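You operate a simulated robot arm through the tools that you are given. There is no shell and no other tool.

The job below is to be done with a simulated robot arm. You get a single attempt, and the scene is never put back.

JOB
Swap the power board in the card rack for the spare in bag 2.
Fine: same slot, pushed home; the old board goes in bag 1; shut the rack bar again. Where these are worked on the way, their far stop is far enough and under half their travel is too little: rack bar.

It is judged by the outcome, as a careful person would: the job done as asked, and still so three seconds after it is handed in. It fails if anything else is knocked over, pushed out of place, dropped, spilled or broken.

ROBOT AND FRAMES
A 6-joint arm with a two-finger gripper, fixed in place. Base frame: the origin is on the floor under the middle of its stand, x ahead of it, y to its left, z up; the work surface is at about z = 800. Readings come in mm, degrees, newtons and seconds.
With the tool pointing down near the work surface it reaches from about 100 to 700 mm from the base axis. Its first joint turns from -66.0 to 66.0 degrees. Payload 2.45 kg.
Tool frame: the origin (TCP) lies between the finger pads and is the grasp point; the fingertips stand 30 mm ahead of it; z points along the fingers, y is the line along which they close. The gripper opens to 106 mm; its body begins 79 mm behind the TCP.
Orientation is that of the tool frame in the base frame, as a unit quaternion [x, y, z, w]. With the fingers straight down and closing along the base's y, the tool's x points along the base's -x, its y along +y and its z along -z.

CONTROLS
- The arm moves only by the tool apply_moves. Its argument "deltas" is a list of rows, each an object (a shift or turn left out is 0, a gripper value left out holds the last) with "linear": the shift along the tool's x, y, z in units of 25 mm (1.0 is 25 mm), a list of three; "angular": the turn, a rotation vector about the tool's x, y, z in units of 6 degrees (1.0 is 6 degrees), a list of three. In form: [{"linear": [dx, dy, dz], "angular": [rx, ry, rz]}, ...]. A call has 1 to 20 rows; each row shifts and turns the commanded pose from where the row before left it, along the tool's axes as they then stand. "grip" is the closure in counts, from 0 (fully open) to 255 (shut), set as the call begins (left out, the last holds). A call with a number of a shift or a turn outside -1 to 1 is refused whole. Rows are played at 5 a second. More than 50 mm and 8.6 degrees between two rows, or a gripper value outside its range, and nothing of the call is played. Where a pose cannot be reached the arm comes as near as it can. A force on the tool above 90 N (or 10 N above the force at the start of the call, whichever is more), or a blocked arm, ends the call early, and 0.2 s more pass. Each finger travels about 153 mm/s and halts on what it meets, pressing with about 32 N; the grip force reading is that of the motor and also rises with nothing between the fingers. The clock runs only during rows and for 0.2 s after the last one: add rows that do not move to give the fingers time. The reply holds the time, the measured pose of the TCP, the force on the tool along the base axes, the opening and the grip force, in the units named above and with some noise, with the torque about the TCP (base axes, N m) and any sound that the robot's microphone picked up.
- Cameras (640 x 400 px; columns grow to the right, rows downward): "scene" is fixed at [72.8, 422.4, 1419]; the picture's right is [-0.62, -0.78, 0.00], its down [-0.34, 0.27, -0.90] and it looks along [0.71, -0.56, -0.43] (base axes); focal length 323 px, centre (320, 200). "wrist" rides on the gripper at [76, -2, -106] in the tool frame; the picture's right is [0.02, 1.00, 0.00], its down [-0.78, 0.02, -0.62] and it looks along [-0.62, 0.01, 0.78] (tool axes); focal length 247 px, centre (320, 200). There is no depth. A picture from a camera that has moved, and an enlarged one, comes with that camera's place and axes in the base frame and with its lens.
- camera(camera): a new picture of that camera. No time passes.
- zoom(camera, box): a new picture of the part [left, top, right, bottom] of that camera's present view, enlarged. No time passes.
- hand_in(): hands the job in; it is judged then, once.

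Places have to be worked out from the pictures, the camera data and where the tool is seen. Open the gripper and draw the arm clear of the work before you hand the job in, unless the task says otherwise.

The tools are called after ">>>" as name(argument=value, ...) on one line, values as JSON. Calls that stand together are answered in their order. apply_moves: Moves the arm, as the interface text tells. Its arguments: {"type":"object","properties":{"deltas":{"type":"array"},"grip":{"type":"number"}},"required":["deltas"]} The other tools are called the same way: camera (camera) takes a picture; zoom (camera, box) takes an enlarged picture of a part of a camera's view; hand_in () hands the job in.

At the start:

```text
t: 0.0
eef_pos: [366.8, 25.6, 1195.4]
orientation: [0.001, 1.0, 0.001, 0.0]
force: [-1.2, -0.2, -1.0]
moment: [0.01, 0.02, -0.02]
width: 105.9
grasp_force: 0.1
```

scene: 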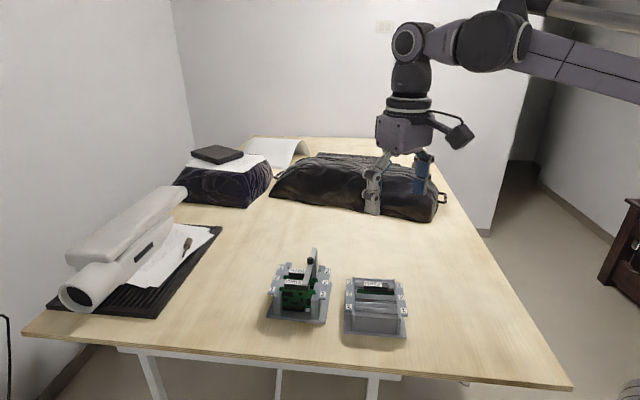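
wrist: 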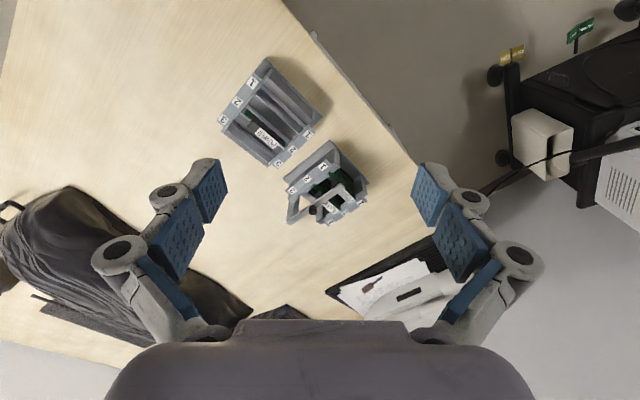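

The two small grey racks stand near the table's near-left corner; I'll look at them enlarged in both cameras before moving.

>>> zoom(camera="scene", box=[250, 230, 430, 350])

>>> zoom(camera="wrist", box=[200, 40, 390, 240])

```text
3.33 times, centred on (340, 290) of scene
camera zoom: at [72.8, 422.4, 1419.0], right [-0.62, -0.78, 0.0], down [-0.34, 0.27, -0.9], along [0.71, -0.56, -0.43], focal length 1077 px, centre (253, -100)
```

zoom: 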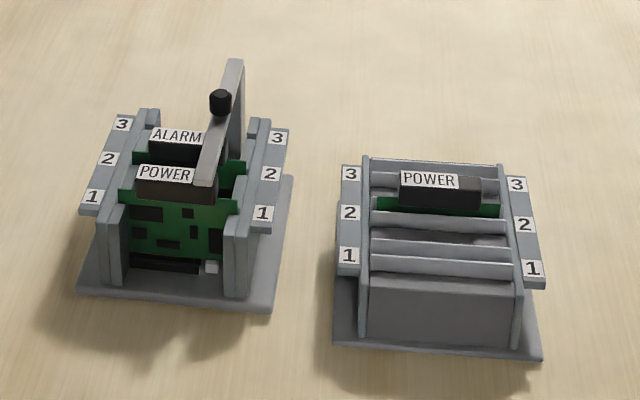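

```text
2.00 times, centred on (295, 140) of wrist
camera zoom: at [288.1, 24.9, 1301.2], right [-0.02, 1.0, 0.0], down [0.78, 0.02, 0.62], along [0.62, 0.01, -0.78], focal length 494 px, centre (370, 320)
```

zoom: 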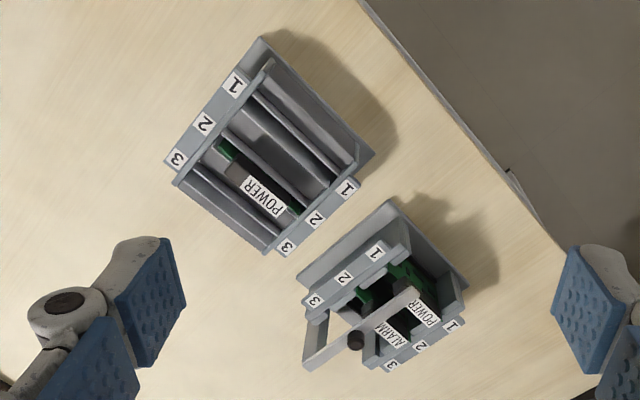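

The card rack (POWER in slot 1, ALARM behind it, bar with black knob across the top) sits around (635, 45), rotated about 45°; the bay rack is around (480, -75). I move the wrist camera over for a closer look, turning the gripper 45° to line up with the racks.

>>> apply_moves(deltas=[{"linear": [-0.87, -0.546, 0.865]}, {"linear": [-0.87, -0.546, 0.865]}, {"linear": [-0.87, -0.546, 0.865]}, {"linear": [-0.87, -0.546, 0.865]}, {"linear": [-0.87, -0.546, 0.865]}, {"linear": [-0.87, -0.546, 0.865]}, {"linear": [-0.87, -0.546, 0.865]}, {"angular": [0, 0, -0.9375]}, {"angular": [0, 0, -0.9375]}, {"angular": [0, 0, -0.9375]}, {"angular": [0, 0, -0.9375]}, {"angular": [0, 0, -0.9375]}, {"angular": [0, 0, -0.9375]}, {"angular": [0, 0, -0.9375]}, {"angular": [0, 0, -0.9375]}, {}], grip=0)

```text
t: 3.4
eef_pos: [518.8, -69.6, 1043.6]
orientation: [-0.383, 0.924, 0.0, 0.0]
force: [-0.6, 0.6, 0.6]
moment: [0.0, 0.0, -0.02]
width: 106.1
grasp_force: 0.1
```

The arm reached (519, -70, 1044) turned 45°. I take wrist and scene pictures from here.

>>> camera(camera="wrist")

>>> camera(camera="scene")

```text
taken
camera wrist: at [464.6, -124.5, 1150.2], right [-0.72, 0.69, 0.0], down [0.54, 0.57, 0.62], along [0.43, 0.45, -0.78], focal length 247 px, centre (320, 200)
```

wrist: 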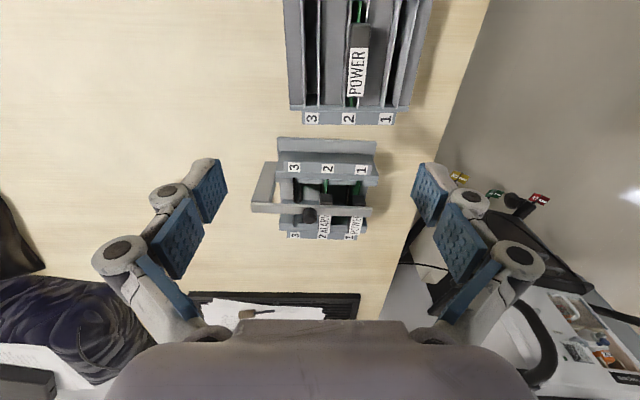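

```text
taken
```

scene: 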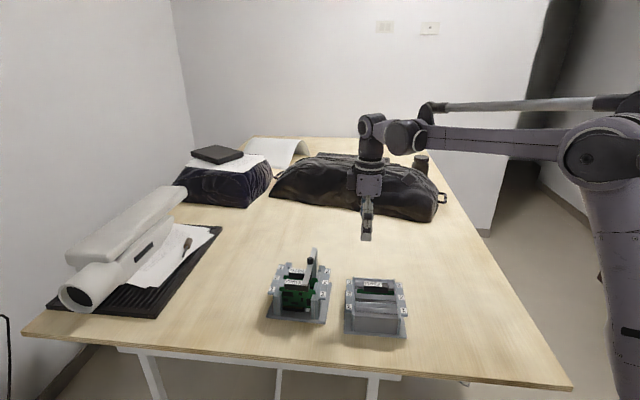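

The racks are aligned with the gripper axes now. I zoom in on both racks from the wrist camera.

>>> zoom(camera="wrist", box=[240, 125, 400, 250])

>>> zoom(camera="wrist", box=[270, 0, 450, 135])

>>> zoom(camera="scene", box=[250, 235, 340, 330])

>>> zoom(camera="scene", box=[330, 260, 420, 350])

```text
3.20 times, centred on (320, 188) of wrist
camera zoom: at [464.6, -124.5, 1150.2], right [-0.72, 0.69, 0.0], down [0.54, 0.57, 0.62], along [0.43, 0.45, -0.78], focal length 790 px, centre (320, 240)
```

zoom: 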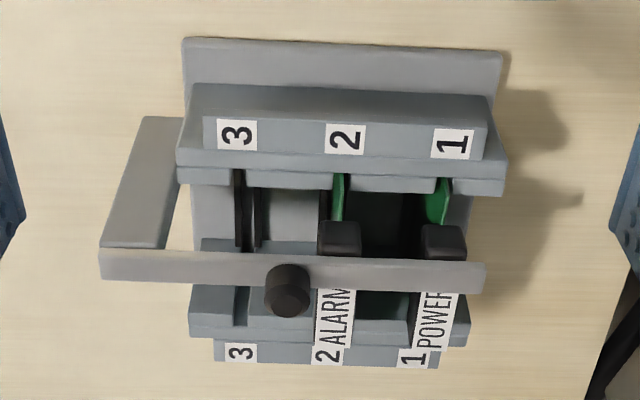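

```text
2.96 times, centred on (360, 68) of wrist
camera zoom: at [464.6, -124.5, 1150.2], right [-0.72, 0.69, 0.0], down [0.54, 0.57, 0.62], along [0.43, 0.45, -0.78], focal length 732 px, centre (202, 593)
```

zoom: 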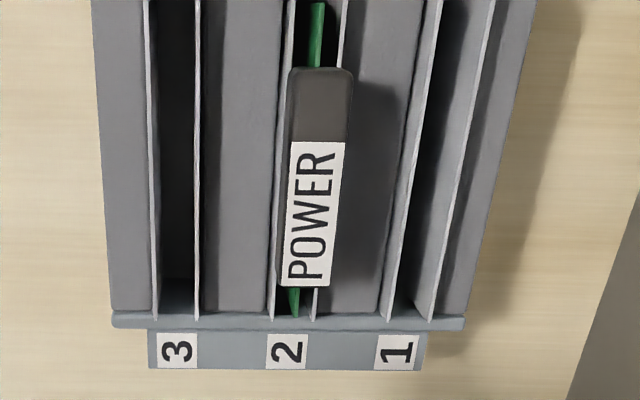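

```text
4.21 times, centred on (295, 282) of scene
camera zoom: at [72.8, 422.4, 1419.0], right [-0.62, -0.78, 0.0], down [-0.34, 0.27, -0.9], along [0.71, -0.56, -0.43], focal length 1360 px, centre (425, -147)
```

zoom: 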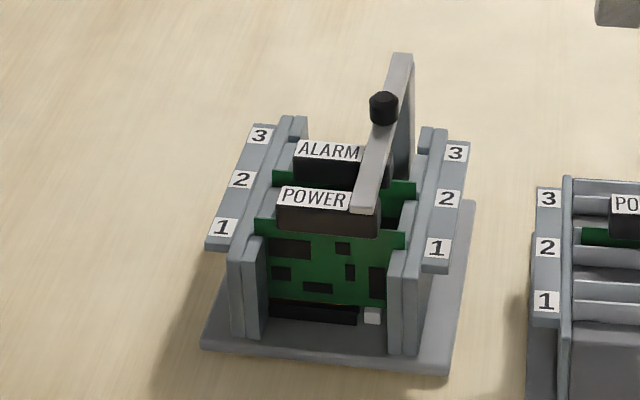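

```text
4.44 times, centred on (375, 305) of scene
camera zoom: at [72.8, 422.4, 1419.0], right [-0.62, -0.78, 0.0], down [-0.34, 0.27, -0.9], along [0.71, -0.56, -0.43], focal length 1435 px, centre (76, -267)
```

zoom: 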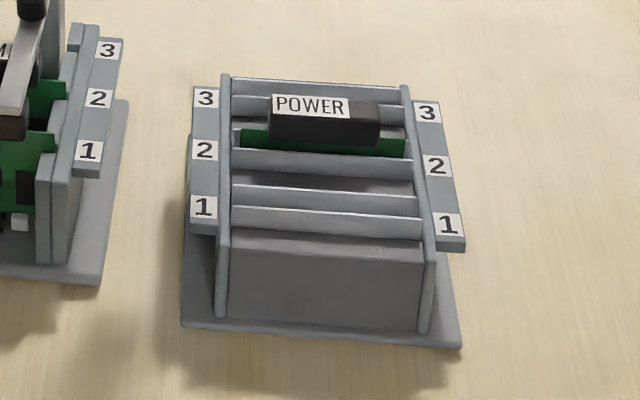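

The zooms are truly sharper, so I look much closer at the bar, its post and knob, and at the finger thickness.

>>> zoom(camera="scene", box=[285, 242, 333, 272])

>>> zoom(camera="wrist", box=[245, 150, 325, 225])

>>> zoom(camera="wrist", box=[130, 140, 240, 260])

>>> zoom(camera="scene", box=[335, 150, 400, 250])

```text
13.33 times, centred on (309, 257) of scene
camera zoom: at [72.8, 422.4, 1419.0], right [-0.62, -0.78, 0.0], down [-0.34, 0.27, -0.9], along [0.71, -0.56, -0.43], focal length 4306 px, centre (467, -560)
```

zoom: 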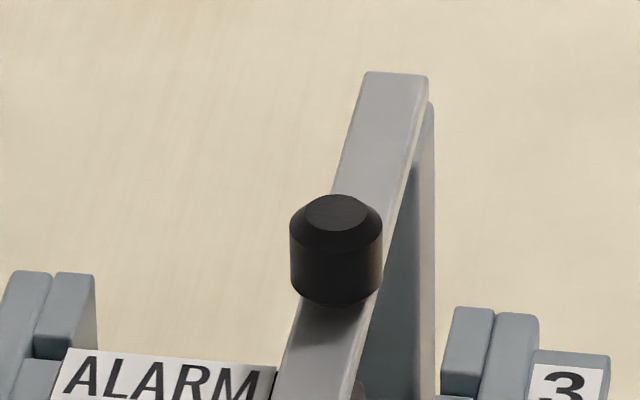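

```text
5.33 times, centred on (285, 188) of wrist
camera zoom: at [464.6, -124.5, 1150.2], right [-0.72, 0.69, 0.0], down [0.54, 0.57, 0.62], along [0.43, 0.45, -0.78], focal length 1317 px, centre (507, 267)
```

zoom: 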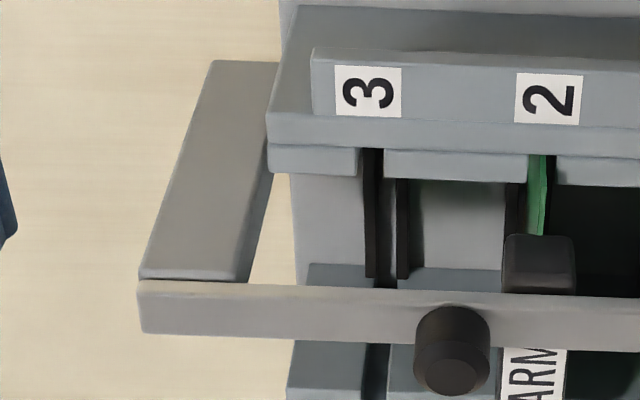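

```text
3.33 times, centred on (185, 200) of wrist
camera zoom: at [464.6, -124.5, 1150.2], right [-0.72, 0.69, 0.0], down [0.54, 0.57, 0.62], along [0.43, 0.45, -0.78], focal length 823 px, centre (770, 200)
```

zoom: 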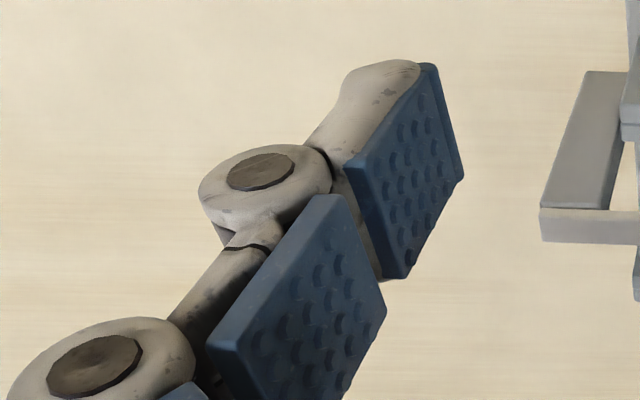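

```text
4.00 times, centred on (368, 200) of scene
camera zoom: at [72.8, 422.4, 1419.0], right [-0.62, -0.78, 0.0], down [-0.34, 0.27, -0.9], along [0.71, -0.56, -0.43], focal length 1292 px, centre (130, 200)
```

zoom: 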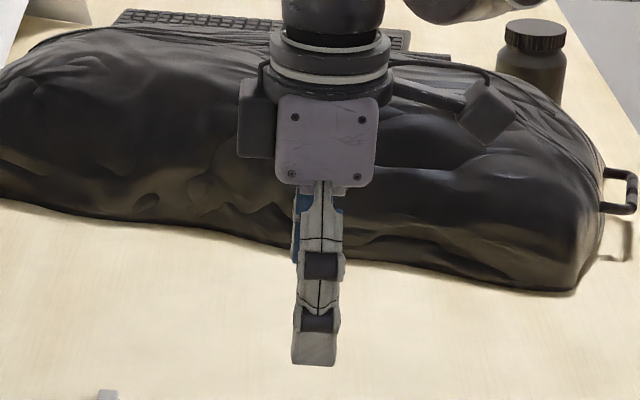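

The bar seems to rest on a rear post beside slot 3, with an upright knob on it. I zoom strongly on the joint of bar and post to work out how it hinges.

>>> zoom(camera="wrist", box=[246, 190, 286, 215])

>>> zoom(camera="wrist", box=[246, 155, 290, 183])

>>> zoom(camera="scene", box=[296, 244, 328, 294])

```text
16.00 times, centred on (266, 202) of wrist
camera zoom: at [464.6, -124.5, 1150.2], right [-0.72, 0.69, 0.0], down [0.54, 0.57, 0.62], along [0.43, 0.45, -0.78], focal length 3952 px, centre (1184, 160)
```

zoom: 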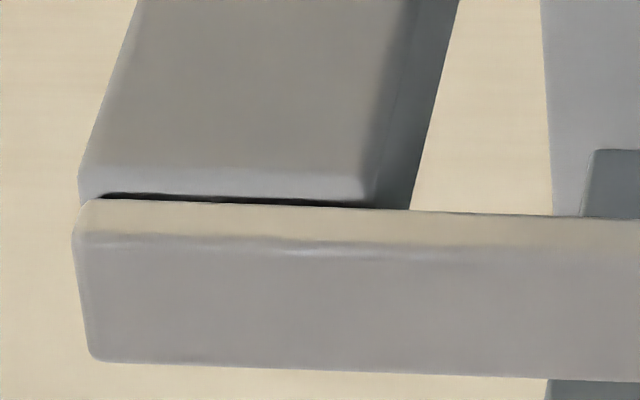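

```text
14.29 times, centred on (268, 169) of wrist
camera zoom: at [464.6, -124.5, 1150.2], right [-0.72, 0.69, 0.0], down [0.54, 0.57, 0.62], along [0.43, 0.45, -0.78], focal length 3528 px, centre (1063, 643)
```

zoom: 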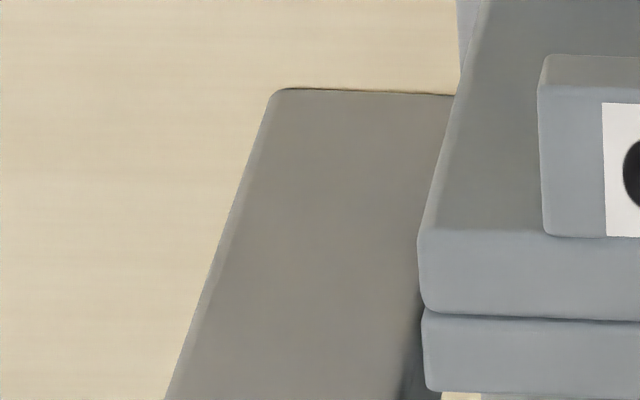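

```text
8.00 times, centred on (312, 269) of scene
camera zoom: at [72.8, 422.4, 1419.0], right [-0.62, -0.78, 0.0], down [-0.34, 0.27, -0.9], along [0.71, -0.56, -0.43], focal length 2584 px, centre (384, -352)
```

zoom: 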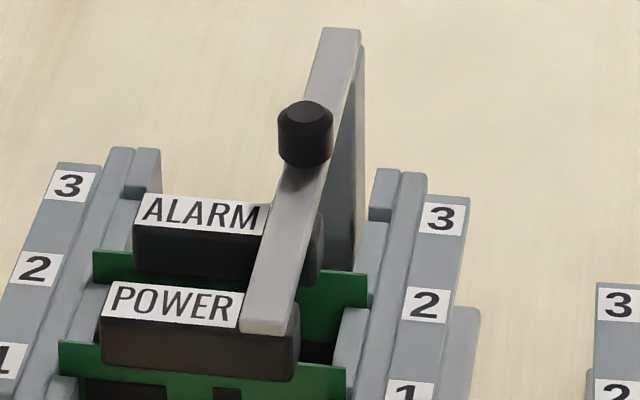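

The gap between post and bar suggests the bar swings about a vertical pivot at the post; the knob top is near (617, 15, 933). I move to a second viewpoint from the slot-1 side (yaw turned back 90°) to fix the positions better.

>>> apply_moves(deltas=[{"linear": [-0.882, 0.712, 0.067]}, {"linear": [-0.882, 0.712, 0.067]}, {"linear": [-0.882, 0.712, 0.067]}, {"linear": [-0.882, 0.712, 0.067]}, {"linear": [-0.882, 0.712, 0.067]}, {"linear": [-0.882, 0.712, 0.067]}])

>>> apply_moves(deltas=[{"angular": [0, 0, 1]}, {"angular": [0, 0, 1]}, {"angular": [0, 0, 1]}, {"angular": [0, 0, 1]}, {"angular": [0, 0, 1]}, {"angular": [0, 0, 1]}, {"angular": [0, 0, 1]}, {"angular": [0, 0, 1]}, {"angular": [0, 0, 1]}, {"angular": [0, 0, 1]}, {"angular": [0, 0, 1]}, {"angular": [0, 0, 1]}, {"angular": [0, 0, 1]}, {"angular": [0, 0, 1]}, {"angular": [0, 0, 1]}, {}])

>>> camera(camera="wrist")

```text
t: 4.8
eef_pos: [536.2, 99.0, 1035.3]
orientation: [-0.383, 0.924, 0.0, 0.0]
force: [-0.4, -0.2, -0.3]
moment: [-0.02, -0.02, 0.01]
width: 105.9
grasp_force: 0.1
```

```text
t: 8.2
eef_pos: [537.2, 100.2, 1034.1]
orientation: [0.383, 0.924, 0.0, 0.0]
force: [0.3, -0.3, -0.7]
moment: [0.01, 0.0, -0.02]
width: 106.0
grasp_force: 0.0
```

```text
taken
camera wrist: at [480.2, 153.6, 1140.2], right [0.69, 0.72, 0.0], down [0.56, -0.54, 0.62], along [0.45, -0.43, -0.78], focal length 247 px, centre (320, 200)
```

wrist: 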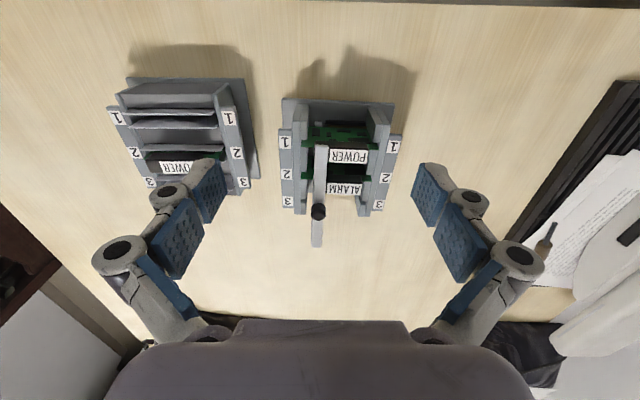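

This gives a good view from the slot-1 side. I zoom in on the card rack and on the bay rack.

>>> zoom(camera="wrist", box=[264, 90, 424, 250])

>>> zoom(camera="wrist", box=[90, 70, 270, 200])

>>> zoom(camera="scene", box=[280, 170, 400, 330])

```text
2.50 times, centred on (344, 170) of wrist
camera zoom: at [480.2, 153.6, 1140.2], right [0.69, 0.72, 0.0], down [0.56, -0.54, 0.62], along [0.45, -0.43, -0.78], focal length 617 px, centre (260, 275)
```

zoom: 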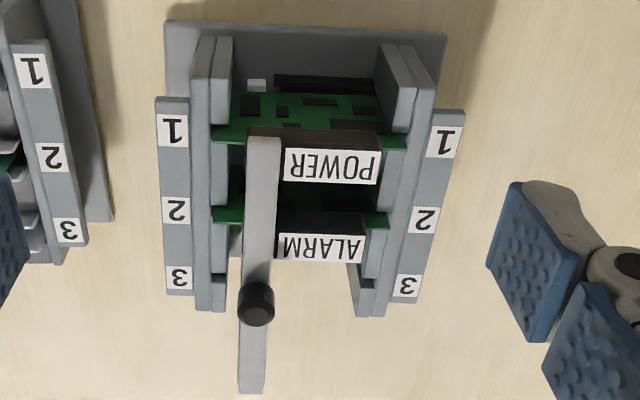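

```text
3.08 times, centred on (180, 135) of wrist
camera zoom: at [480.2, 153.6, 1140.2], right [0.69, 0.72, 0.0], down [0.56, -0.54, 0.62], along [0.45, -0.43, -0.78], focal length 760 px, centre (751, 400)
```

zoom: 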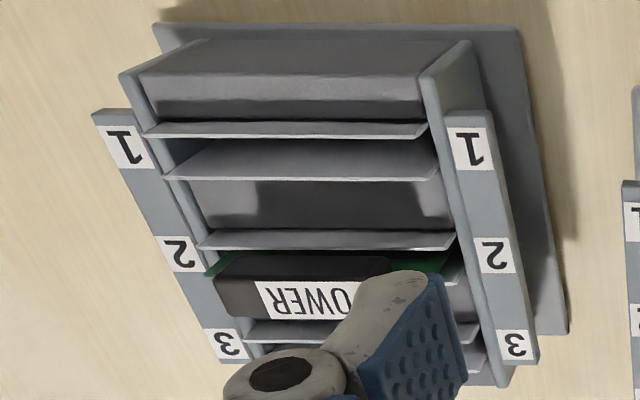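

```text
2.50 times, centred on (340, 250) of scene
camera zoom: at [72.8, 422.4, 1419.0], right [-0.62, -0.78, 0.0], down [-0.34, 0.27, -0.9], along [0.71, -0.56, -0.43], focal length 807 px, centre (270, 75)
```

zoom: 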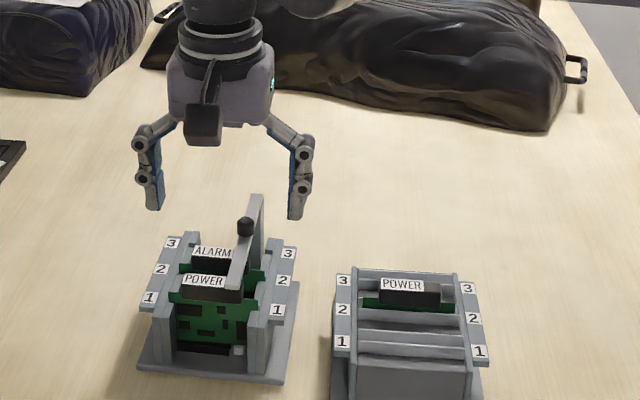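

From the two wrist views: knob centre ≈ (s −422, l 450) i.e. base (617, 19), knob top z≈928, bar top ≈909, POWER handle top ≈897 (60 mm long, 18 mm thick, slot pitch ≈43 mm). I check the finger profile in the scene view before planning grasps.

>>> zoom(camera="scene", box=[325, 205, 405, 265])

>>> zoom(camera="wrist", box=[300, 130, 350, 250])

```text
6.67 times, centred on (365, 235) of scene
camera zoom: at [72.8, 422.4, 1419.0], right [-0.62, -0.78, 0.0], down [-0.34, 0.27, -0.9], along [0.71, -0.56, -0.43], focal length 2153 px, centre (20, -33)
```

zoom: 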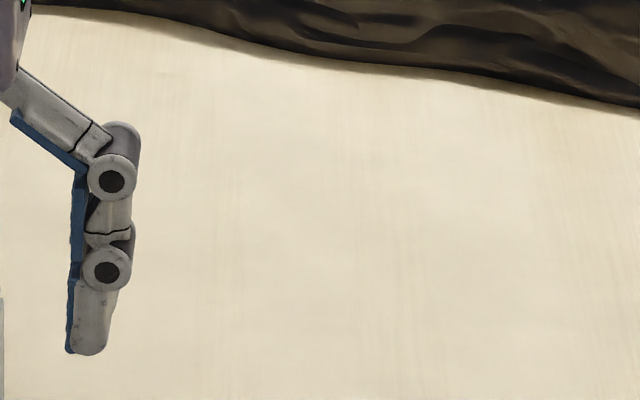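

```text
3.33 times, centred on (325, 190) of wrist
camera zoom: at [480.2, 153.6, 1140.2], right [0.69, 0.72, 0.0], down [0.56, -0.54, 0.62], along [0.45, -0.43, -0.78], focal length 823 px, centre (303, 233)
```

zoom: 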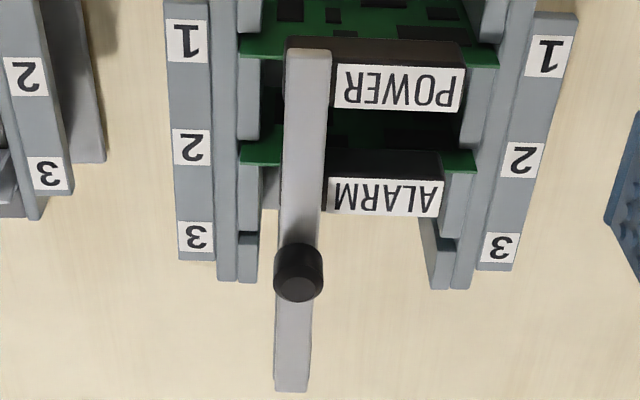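

The finger distal part is ~15 mm thick and ~30 mm long (knuckle at the TCP), so the grips are feasible. Next I move above the knob at (617, 19) keeping height, fingers set to close along the board direction, and check alignment.

>>> apply_moves(deltas=[{"linear": [-0.908, -0.008, 0]}, {"linear": [-0.908, -0.008, 0]}, {"linear": [-0.908, -0.008, 0]}, {"linear": [-0.908, -0.008, 0]}, {"linear": [-0.908, -0.008, 0]}, {"linear": [0, 0, 0]}], grip=130)

>>> camera(camera="wrist")

>>> zoom(camera="scene", box=[250, 180, 370, 330])

```text
t: 9.6
eef_pos: [618.2, 19.0, 1032.8]
orientation: [0.383, 0.924, 0.0, 0.0]
force: [-0.5, 0.2, 0.2]
moment: [0.0, 0.01, -0.02]
width: 51.6
grasp_force: 0.1
```

```text
taken
camera wrist: at [560.6, 71.4, 1139.3], right [0.69, 0.72, 0.0], down [0.57, -0.54, 0.62], along [0.45, -0.43, -0.78], focal length 247 px, centre (320, 200)
```

wrist: 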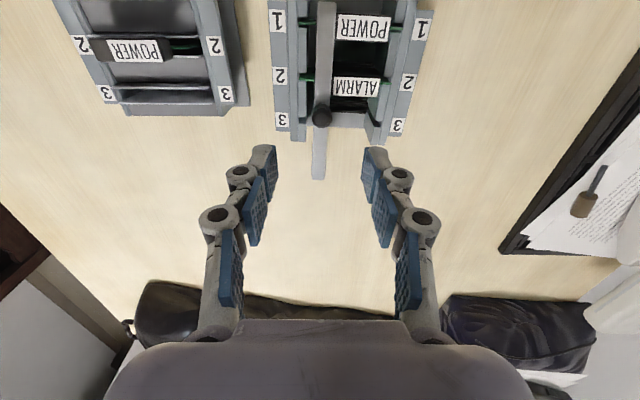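

```text
2.67 times, centred on (310, 255) of scene
camera zoom: at [72.8, 422.4, 1419.0], right [-0.62, -0.78, 0.0], down [-0.34, 0.27, -0.9], along [0.71, -0.56, -0.43], focal length 861 px, centre (347, 53)
```

zoom: 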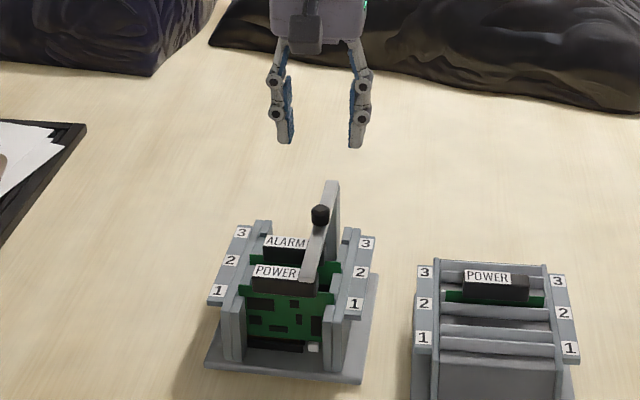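

The gripper closes linearly (51.6 mm at 130). I zoom on the knob from here to measure it relative to the tool before descending.

>>> zoom(camera="wrist", box=[290, 90, 350, 190])

>>> zoom(camera="wrist", box=[260, 0, 440, 150])

```text
4.00 times, centred on (320, 140) of wrist
camera zoom: at [560.6, 71.4, 1139.3], right [0.69, 0.72, 0.0], down [0.57, -0.54, 0.62], along [0.45, -0.43, -0.78], focal length 988 px, centre (320, 440)
```

zoom: 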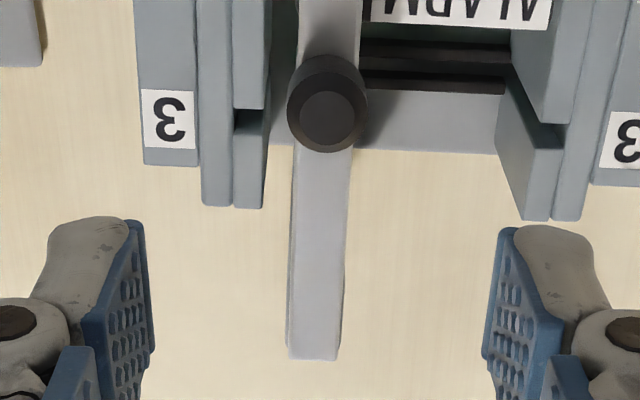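

```text
2.67 times, centred on (350, 75) of wrist
camera zoom: at [560.6, 71.4, 1139.3], right [0.69, 0.72, 0.0], down [0.57, -0.54, 0.62], along [0.45, -0.43, -0.78], focal length 659 px, centre (240, 533)
```

zoom: 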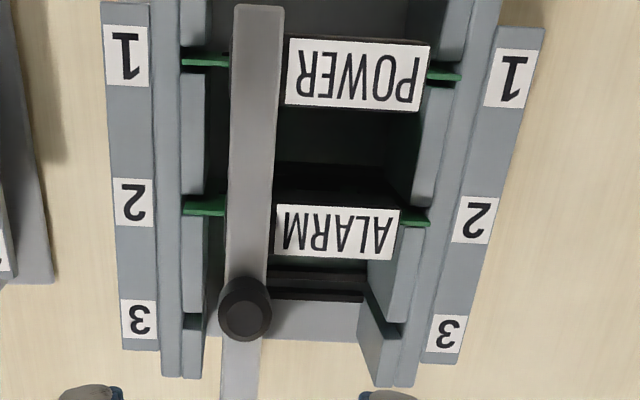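

Knob sits about 2.6 mm further toward the post and 1 mm outward from the TCP; the rack is rotated ~1.3° off 45°. I align the yaw and descend until the fingertips are just above the bar on either side of the knob (TCP z≈942).

>>> apply_moves(deltas=[{"linear": [-0.104, 0.044, 0], "angular": [0, 0, 0.217]}, {"linear": [0, 0, 0.913]}, {"linear": [0, 0, 0.913]}, {"linear": [0, 0, 0.913]}, {"linear": [0, 0, 0.913]}, {}], grip=130)

>>> camera(camera="wrist")

>>> zoom(camera="scene", box=[270, 220, 350, 290])

```text
t: 11.0
eef_pos: [621.5, 19.7, 943.4]
orientation: [0.393, 0.919, 0.001, 0.001]
force: [-0.1, -0.5, 0.7]
moment: [0.02, 0.02, 0.03]
width: 51.9
grasp_force: 0.0
```

```text
taken
camera wrist: at [564.9, 73.8, 1048.7], right [0.71, 0.71, 0.0], down [0.55, -0.56, 0.62], along [0.44, -0.44, -0.78], focal length 247 px, centre (320, 200)
```

wrist: 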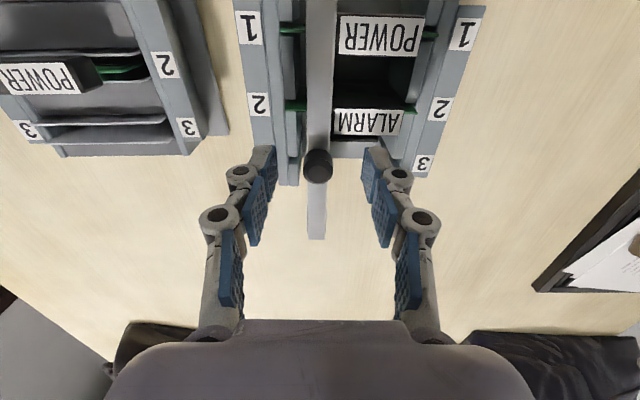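

```text
5.71 times, centred on (310, 255) of scene
camera zoom: at [72.8, 422.4, 1419.0], right [-0.62, -0.78, 0.0], down [-0.34, 0.27, -0.9], along [0.71, -0.56, -0.43], focal length 1846 px, centre (377, -114)
```

zoom: 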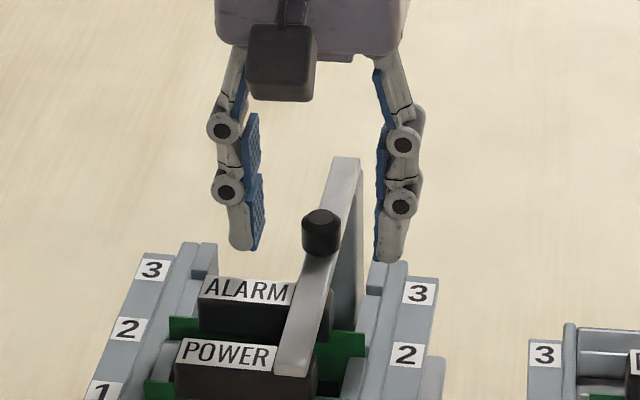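

The knob is centred between the fingertips. I close on it and watch the readings.

>>> apply_moves(deltas=[{}, {}, {}], grip=255)

>>> zoom(camera="scene", box=[270, 220, 350, 290])

>>> zoom(camera="wrist", box=[220, 80, 420, 260])

```text
t: 11.8
eef_pos: [620.8, 18.8, 943.5]
orientation: [0.393, 0.92, 0.001, -0.001]
force: [-9.1, -4.4, 0.6]
moment: [-0.03, 0.31, -0.01]
width: 17.1
grasp_force: 31.9
```

```text
5.71 times, centred on (310, 255) of scene
camera zoom: at [72.6, 422.3, 1419.0], right [-0.62, -0.78, 0.0], down [-0.34, 0.27, -0.9], along [0.71, -0.56, -0.43], focal length 1846 px, centre (377, -114)
```

zoom: 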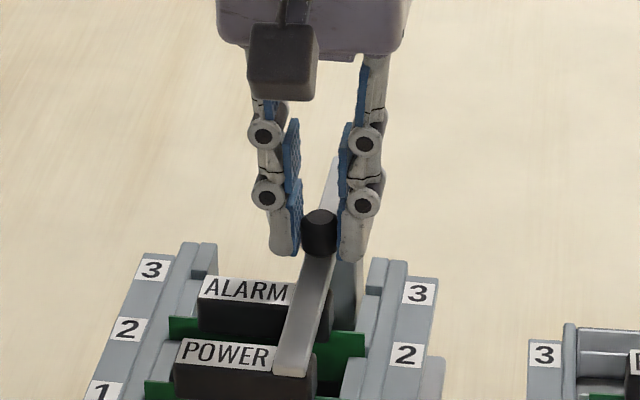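

```text
2.22 times, centred on (320, 170) of wrist
camera zoom: at [564.6, 73.2, 1049.0], right [0.71, 0.71, 0.0], down [0.55, -0.56, 0.62], along [0.44, -0.44, -0.78], focal length 549 px, centre (320, 267)
```

zoom: 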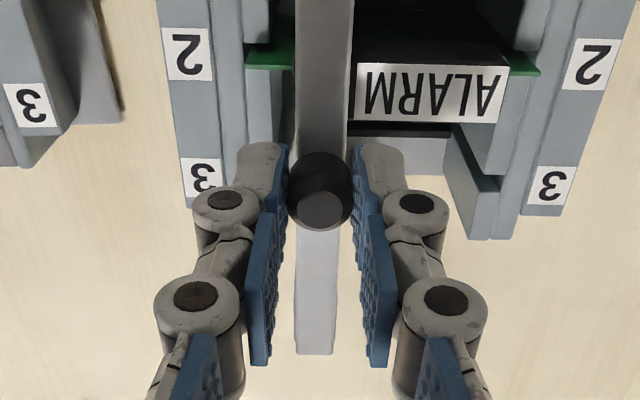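

The knob is held (17.1 mm), with a ~9 N push on the tool toward −l, hinting it may resist moving outward. I test a small 5 mm move inward (−l) and read the force.

>>> apply_moves(deltas=[{"linear": [0, -0.1, 0]}, {"linear": [0, -0.1, 0]}, {}])

```text
t: 12.6
eef_pos: [616.7, 16.5, 943.6]
orientation: [0.393, 0.92, 0.001, 0.0]
force: [1.3, 2.9, -0.4]
moment: [-0.17, -0.28, 0.19]
width: 17.2
grasp_force: 32.0
```

Only ~3 N after 5 mm — it seems to move freely. I check the bar's angle in a picture.

>>> zoom(camera="wrist", box=[220, 0, 440, 260])

>>> zoom(camera="scene", box=[270, 220, 350, 290])

```text
1.54 times, centred on (330, 130) of wrist
camera zoom: at [560.6, 70.1, 1049.0], right [0.71, 0.71, 0.0], down [0.55, -0.56, 0.62], along [0.44, -0.44, -0.78], focal length 380 px, centre (305, 308)
```

zoom: 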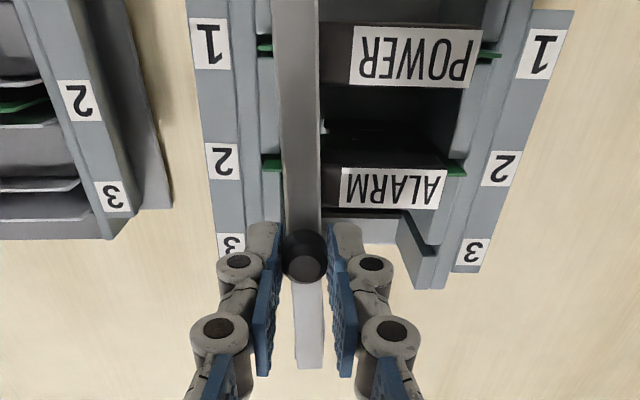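

```text
5.71 times, centred on (310, 255) of scene
camera zoom: at [72.8, 422.5, 1419.0], right [-0.62, -0.78, 0.0], down [-0.34, 0.27, -0.9], along [0.71, -0.56, -0.43], focal length 1846 px, centre (377, -114)
```

zoom: 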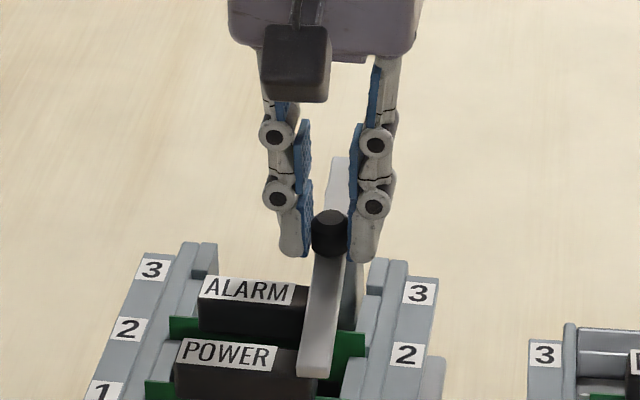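

It swings inward (−l) about the vertical post pivot, rack unmoved. I continue along the arc (radius ≈63.5 mm), turning the gripper with the bar, in steps while watching the force.

>>> apply_moves(deltas=[{"linear": [-0.008, 0, 0], "angular": [0, 0, -0.75]}, {"linear": [-0.0139, -0.2655, 0], "angular": [0, 0, -1]}, {"linear": [-0.0139, -0.2655, 0], "angular": [0, 0, -1]}, {"linear": [-0.0139, -0.2655, 0], "angular": [0, 0, -1]}, {"linear": [-0.0139, -0.2655, 0], "angular": [0, 0, -1]}, {}])

>>> zoom(camera="scene", box=[260, 210, 370, 310])

>>> camera(camera="wrist")

```text
t: 14.0
eef_pos: [603.0, -8.5, 943.3]
orientation: [0.154, 0.988, 0.0, 0.002]
force: [-0.7, -2.1, 3.2]
moment: [0.0, 0.21, -0.1]
width: 17.2
grasp_force: 31.4
```

```text
4.00 times, centred on (315, 260) of scene
camera zoom: at [72.7, 422.4, 1419.0], right [-0.62, -0.78, 0.0], down [-0.34, 0.27, -0.9], along [0.71, -0.56, -0.43], focal length 1292 px, centre (340, -40)
```

zoom: 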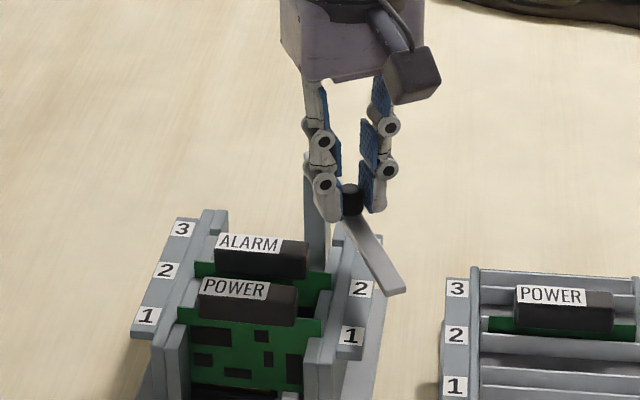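

```text
taken
camera wrist: at [527.3, 13.5, 1048.8], right [0.28, 0.96, 0.0], down [0.75, -0.22, 0.62], along [0.6, -0.18, -0.78], focal length 247 px, centre (320, 200)
```

wrist: 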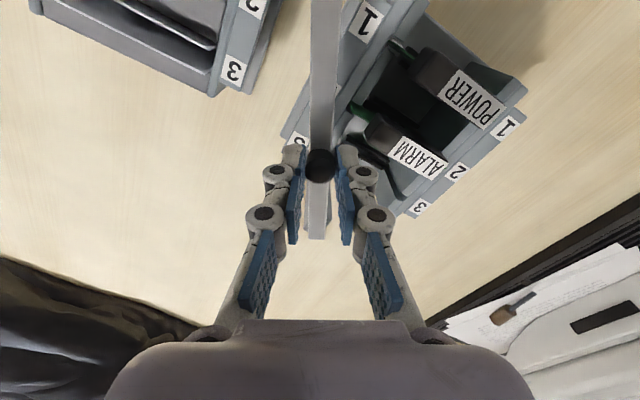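

The bar is swinging smoothly (~28°, forces ≤3 N). I continue another 30°.

>>> apply_moves(deltas=[{"linear": [-0.0139, -0.2655, 0], "angular": [0, 0, -1]}, {"linear": [-0.0139, -0.2655, 0], "angular": [0, 0, -1]}, {"linear": [-0.0139, -0.2655, 0], "angular": [0, 0, -1]}, {"linear": [-0.0139, -0.2655, 0], "angular": [0, 0, -1]}, {"linear": [-0.0139, -0.2655, 0], "angular": [0, 0, -1]}, {}])

```text
t: 15.4
eef_pos: [601.9, -42.0, 943.1]
orientation: [-0.107, 0.994, 0.001, 0.0]
force: [-8.3, 0.3, 0.7]
moment: [0.0, 0.25, 0.09]
width: 17.2
grasp_force: 31.4
```

A ~8 N outward pull shows my arc radius is slightly short; I ease the tool 1 mm outward along the bar and continue 18° more.

>>> apply_moves(deltas=[{"linear": [0.05, 0, 0]}, {"linear": [-0.0142, -0.27, 0], "angular": [0, 0, -1]}, {"linear": [-0.0142, -0.27, 0], "angular": [0, 0, -1]}, {"linear": [-0.0142, -0.27, 0], "angular": [0, 0, -1]}, {}])

>>> zoom(camera="scene", box=[260, 210, 390, 330])

>>> camera(camera="wrist")

```text
t: 16.6
eef_pos: [608.7, -60.7, 942.8]
orientation: [-0.261, 0.965, 0.0, 0.001]
force: [-0.4, -0.2, -0.4]
moment: [0.18, -0.24, 0.06]
width: 17.1
grasp_force: 32.4
```

```text
3.33 times, centred on (325, 270) of scene
camera zoom: at [72.8, 422.4, 1419.0], right [-0.62, -0.78, 0.0], down [-0.34, 0.27, -0.9], along [0.71, -0.56, -0.43], focal length 1077 px, centre (303, -33)
```

zoom: 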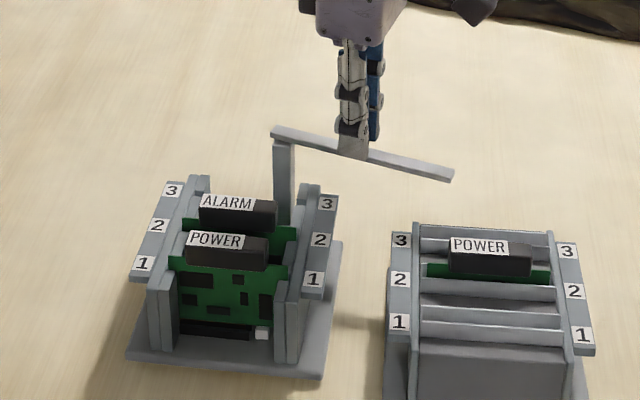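

```text
taken
camera wrist: at [540.5, -100.7, 1048.9], right [-0.52, 0.85, 0.0], down [0.67, 0.41, 0.62], along [0.53, 0.33, -0.78], focal length 247 px, centre (320, 200)
```

wrist: 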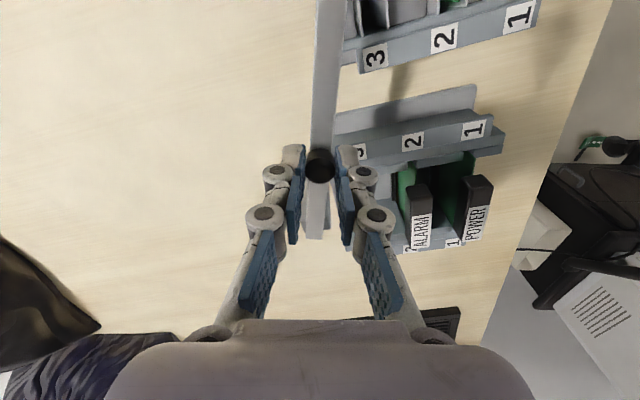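

Forces are near zero at ~76°. I continue in smaller batches to find the far stop gently.

>>> apply_moves(deltas=[{"linear": [-0.0142, -0.27, 0], "angular": [0, 0, -1]}, {"linear": [-0.0142, -0.27, 0], "angular": [0, 0, -1]}, {}])

```text
t: 17.4
eef_pos: [615.3, -72.9, 943.4]
orientation: [-0.361, 0.933, 0.0, 0.0]
force: [-2.1, -4.8, 1.6]
moment: [-0.13, 0.06, -0.06]
width: 17.1
grasp_force: 32.2
```

>>> apply_moves(deltas=[{"linear": [-0.0142, -0.27, 0], "angular": [0, 0, -1]}, {}])

```text
t: 18.0
eef_pos: [620.2, -76.2, 943.4]
orientation: [-0.408, 0.913, 0.001, 0.0]
force: [-8.6, -4.5, -0.4]
moment: [-0.31, 0.43, 0.05]
width: 17.1
grasp_force: 32.2
```

Still turning with low tangential force (radial pull ~9 N, so I ease 1 mm outward again); I continue another step.

>>> apply_moves(deltas=[{"linear": [0.045, 0, 0]}, {"linear": [-0.0142, -0.27, 0], "angular": [0, 0, -1]}, {}])

>>> zoom(camera="scene", box=[260, 210, 390, 330])

```text
t: 18.8
eef_pos: [626.0, -78.5, 943.0]
orientation: [-0.457, 0.889, 0.002, 0.002]
force: [-5.9, 8.8, 0.9]
moment: [0.44, 0.05, 0.16]
width: 17.0
grasp_force: 32.3
```

```text
3.33 times, centred on (325, 270) of scene
camera zoom: at [72.7, 422.7, 1418.9], right [-0.62, -0.78, 0.0], down [-0.34, 0.27, -0.9], along [0.71, -0.56, -0.43], focal length 1077 px, centre (303, -33)
```

zoom: 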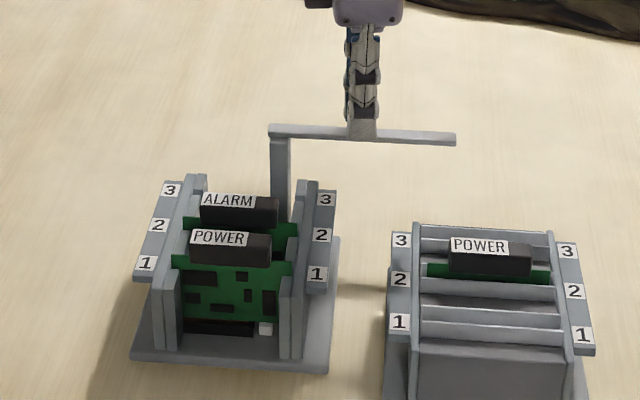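

The last step met the far stop (tangential ~10 N) and the rack seems to have turned a touch. I stop here, back off slightly to unload, release the knob and rise, then check the rack's position.

>>> apply_moves(deltas=[{"linear": [0, 0.08, 0]}, {}])

>>> apply_moves(deltas=[{}, {}], grip=160)

>>> apply_moves(deltas=[{"linear": [0, 0, -0.9]}, {"linear": [0, 0, -0.9]}, {"linear": [0, 0, -0.9]}, {"linear": [0, 0, -0.9]}, {}])

>>> zoom(camera="scene", box=[260, 210, 390, 330])

>>> camera(camera="wrist")

```text
t: 19.4
eef_pos: [626.3, -78.8, 942.8]
orientation: [-0.457, 0.89, 0.0, 0.002]
force: [9.1, 9.1, 2.2]
moment: [0.8, -0.73, 0.0]
width: 16.9
grasp_force: 32.5
```

```text
t: 20.0
eef_pos: [624.2, -79.9, 942.8]
orientation: [-0.455, 0.89, 0.0, 0.0]
force: [0.1, -0.1, -0.3]
moment: [0.0, -0.03, -0.01]
width: 39.6
grasp_force: 0.2
```

```text
t: 21.2
eef_pos: [624.6, -80.9, 1033.0]
orientation: [-0.455, 0.89, 0.0, 0.001]
force: [-0.6, -0.5, -0.2]
moment: [-0.02, -0.03, 0.03]
width: 39.6
grasp_force: 0.1
```

```text
3.33 times, centred on (325, 270) of scene
camera zoom: at [72.8, 422.4, 1419.0], right [-0.62, -0.78, 0.0], down [-0.34, 0.27, -0.9], along [0.71, -0.56, -0.43], focal length 1077 px, centre (303, -33)
```

zoom: 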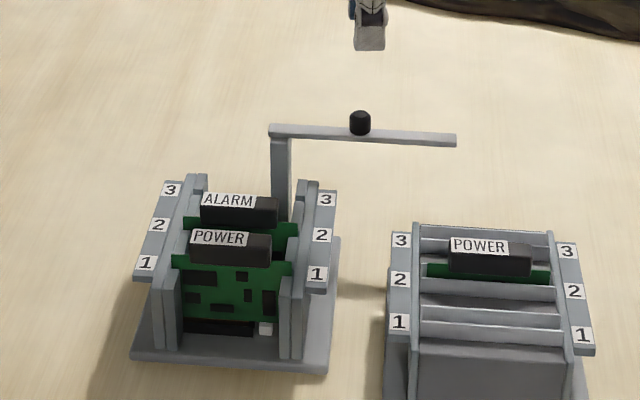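

```text
taken
camera wrist: at [579.0, -143.1, 1139.0], right [-0.82, 0.57, 0.0], down [0.44, 0.64, 0.62], along [0.35, 0.51, -0.78], focal length 247 px, centre (320, 200)
```

wrist: 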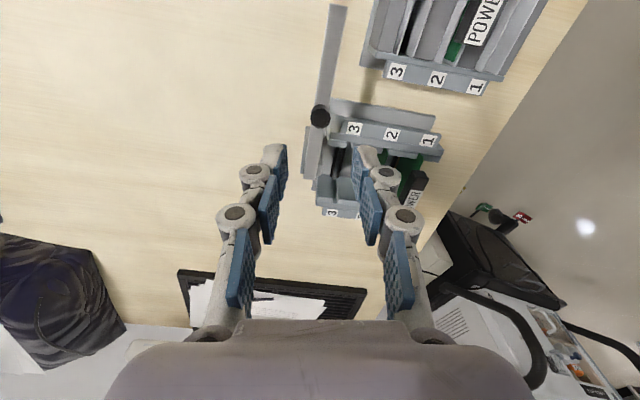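

The bar is fully open against its stop; the rack turned only ~2.5° (I will undo that when shutting the bar). I turn the gripper to the rack's axis and move above the POWER board in slot 1 for a look.

>>> apply_moves(deltas=[{"angular": [0, 0, 0.667]}, {"angular": [0, 0, 0.667]}, {"linear": [-0.623, 0.88, 0]}, {"linear": [-0.623, 0.88, 0]}, {"linear": [-0.623, 0.88, 0]}, {"linear": [-0.623, 0.88, 0]}, {"linear": [-0.623, 0.88, 0]}, {"linear": [-0.623, 0.88, 0]}, {}])

>>> camera(camera="wrist")

>>> zoom(camera="wrist", box=[220, 60, 420, 190])

```text
t: 23.2
eef_pos: [592.4, 77.3, 1031.6]
orientation: [-0.393, 0.92, 0.0, 0.001]
force: [-0.1, -0.3, 0.8]
moment: [0.0, 0.01, 0.01]
width: 39.7
grasp_force: 0.0
```

```text
taken
camera wrist: at [538.7, 22.1, 1137.7], right [-0.74, 0.68, 0.0], down [0.53, 0.58, 0.62], along [0.42, 0.46, -0.78], focal length 247 px, centre (320, 200)
```

wrist: 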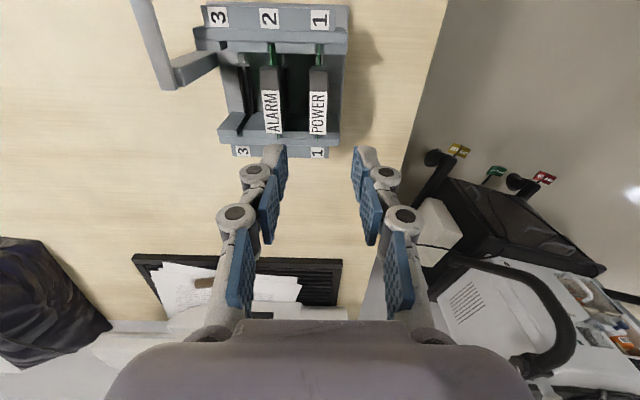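

```text
3.08 times, centred on (320, 125) of wrist
camera zoom: at [538.7, 22.1, 1137.7], right [-0.74, 0.68, 0.0], down [0.53, 0.58, 0.62], along [0.42, 0.46, -0.78], focal length 760 px, centre (320, 431)
```

zoom: 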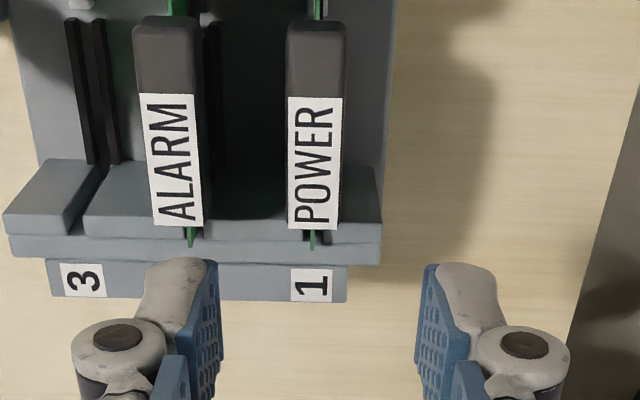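

The POWER handle is ~2.2 mm off in the closing direction and centred lengthwise, well aligned. I narrow the gripper to ~27 mm, shift, and descend to just above the handle for a check.

>>> apply_moves(deltas=[{"linear": [-0.052, -0.088, 0]}, {"linear": [0, 0, 0.82]}, {"linear": [0, 0, 0.82]}, {"linear": [0, 0, 0.82]}, {"linear": [0, 0, 0.82]}, {}], grip=191)

>>> zoom(camera="wrist", box=[220, 60, 420, 230])

>>> zoom(camera="scene", box=[260, 200, 360, 330])

```text
t: 24.6
eef_pos: [594.5, 79.6, 950.0]
orientation: [-0.392, 0.92, 0.001, 0.0]
force: [0.2, 0.7, 0.1]
moment: [0.04, -0.01, 0.01]
width: 26.8
grasp_force: 0.1
```

```text
2.35 times, centred on (320, 145) of wrist
camera zoom: at [541.0, 23.0, 1055.9], right [-0.74, 0.68, 0.0], down [0.53, 0.58, 0.62], along [0.42, 0.46, -0.78], focal length 581 px, centre (320, 329)
```

zoom: 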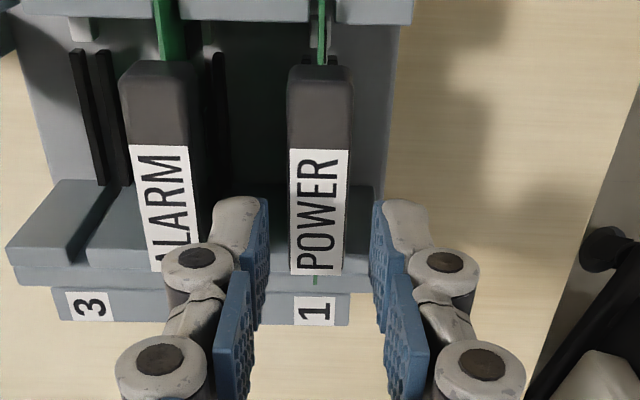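

```text
3.08 times, centred on (310, 265) of scene
camera zoom: at [72.8, 422.4, 1419.0], right [-0.62, -0.78, 0.0], down [-0.34, 0.27, -0.9], along [0.71, -0.56, -0.43], focal length 994 px, centre (351, 0)
```

zoom: 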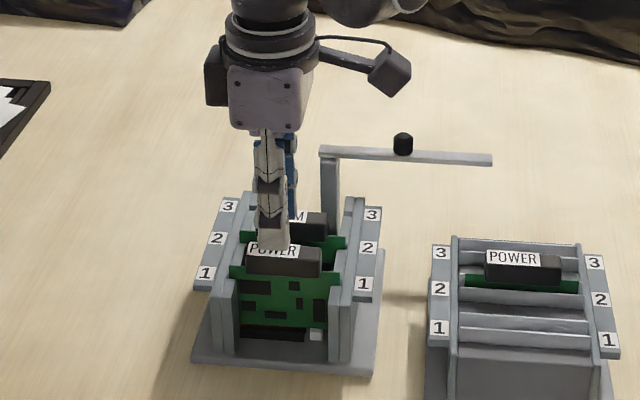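

Fingers straddle the POWER handle nicely with several mm clear of ALARM. I shift 1.2 mm and descend 44 mm so the tips pass just below the handle's underside, then close.

>>> apply_moves(deltas=[{"linear": [0, -0.048, 0]}, {"linear": [0, 0, 0.6]}, {"linear": [0, 0, 0.6]}, {"linear": [0, 0, 0.56]}, {}])

>>> apply_moves(deltas=[{}, {}, {}], grip=255)

>>> zoom(camera="wrist", box=[220, 80, 420, 250])

>>> zoom(camera="scene", box=[260, 220, 350, 330])

```text
t: 25.8
eef_pos: [597.3, 79.5, 906.0]
orientation: [-0.393, 0.92, 0.001, 0.001]
force: [-0.9, -0.1, 0.4]
moment: [0.0, 0.02, 0.0]
width: 26.6
grasp_force: 0.0
```

```text
t: 26.6
eef_pos: [596.9, 78.9, 906.0]
orientation: [-0.392, 0.92, 0.001, 0.0]
force: [-11.9, 6.5, -6.8]
moment: [0.1, 0.31, -0.18]
width: 16.6
grasp_force: 31.8
```

```text
2.35 times, centred on (320, 165) of wrist
camera zoom: at [542.8, 23.1, 1012.0], right [-0.74, 0.68, 0.0], down [0.53, 0.58, 0.62], along [0.42, 0.46, -0.78], focal length 581 px, centre (320, 282)
```

zoom: 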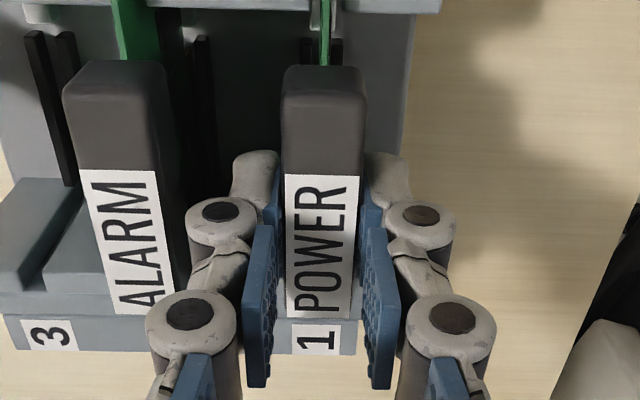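

```text
3.64 times, centred on (305, 275) of scene
camera zoom: at [72.6, 422.6, 1418.9], right [-0.62, -0.78, 0.0], down [-0.34, 0.27, -0.9], along [0.71, -0.56, -0.43], focal length 1174 px, centre (374, -73)
```

zoom: 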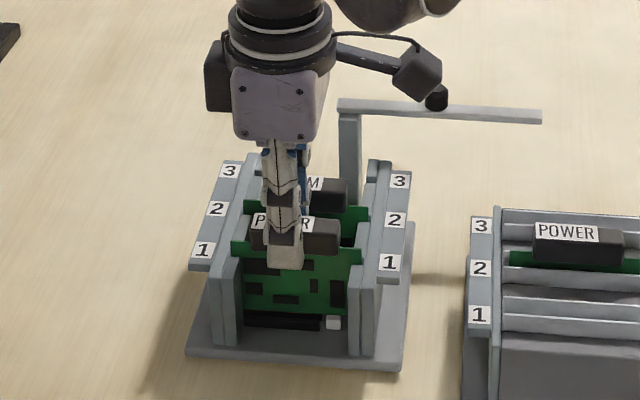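

The handle is gripped (16.6 mm) but there is ~13 N sideways load; I relax it by shifting 1 mm toward slot-1 side before lifting.

>>> apply_moves(deltas=[{"linear": [0, 0.04, 0]}, {}])

```text
t: 27.2
eef_pos: [597.7, 78.0, 907.0]
orientation: [-0.392, 0.92, 0.0, 0.002]
force: [0.2, -0.7, 0.1]
moment: [-0.01, 0.03, 0.01]
width: 16.3
grasp_force: 31.9
```

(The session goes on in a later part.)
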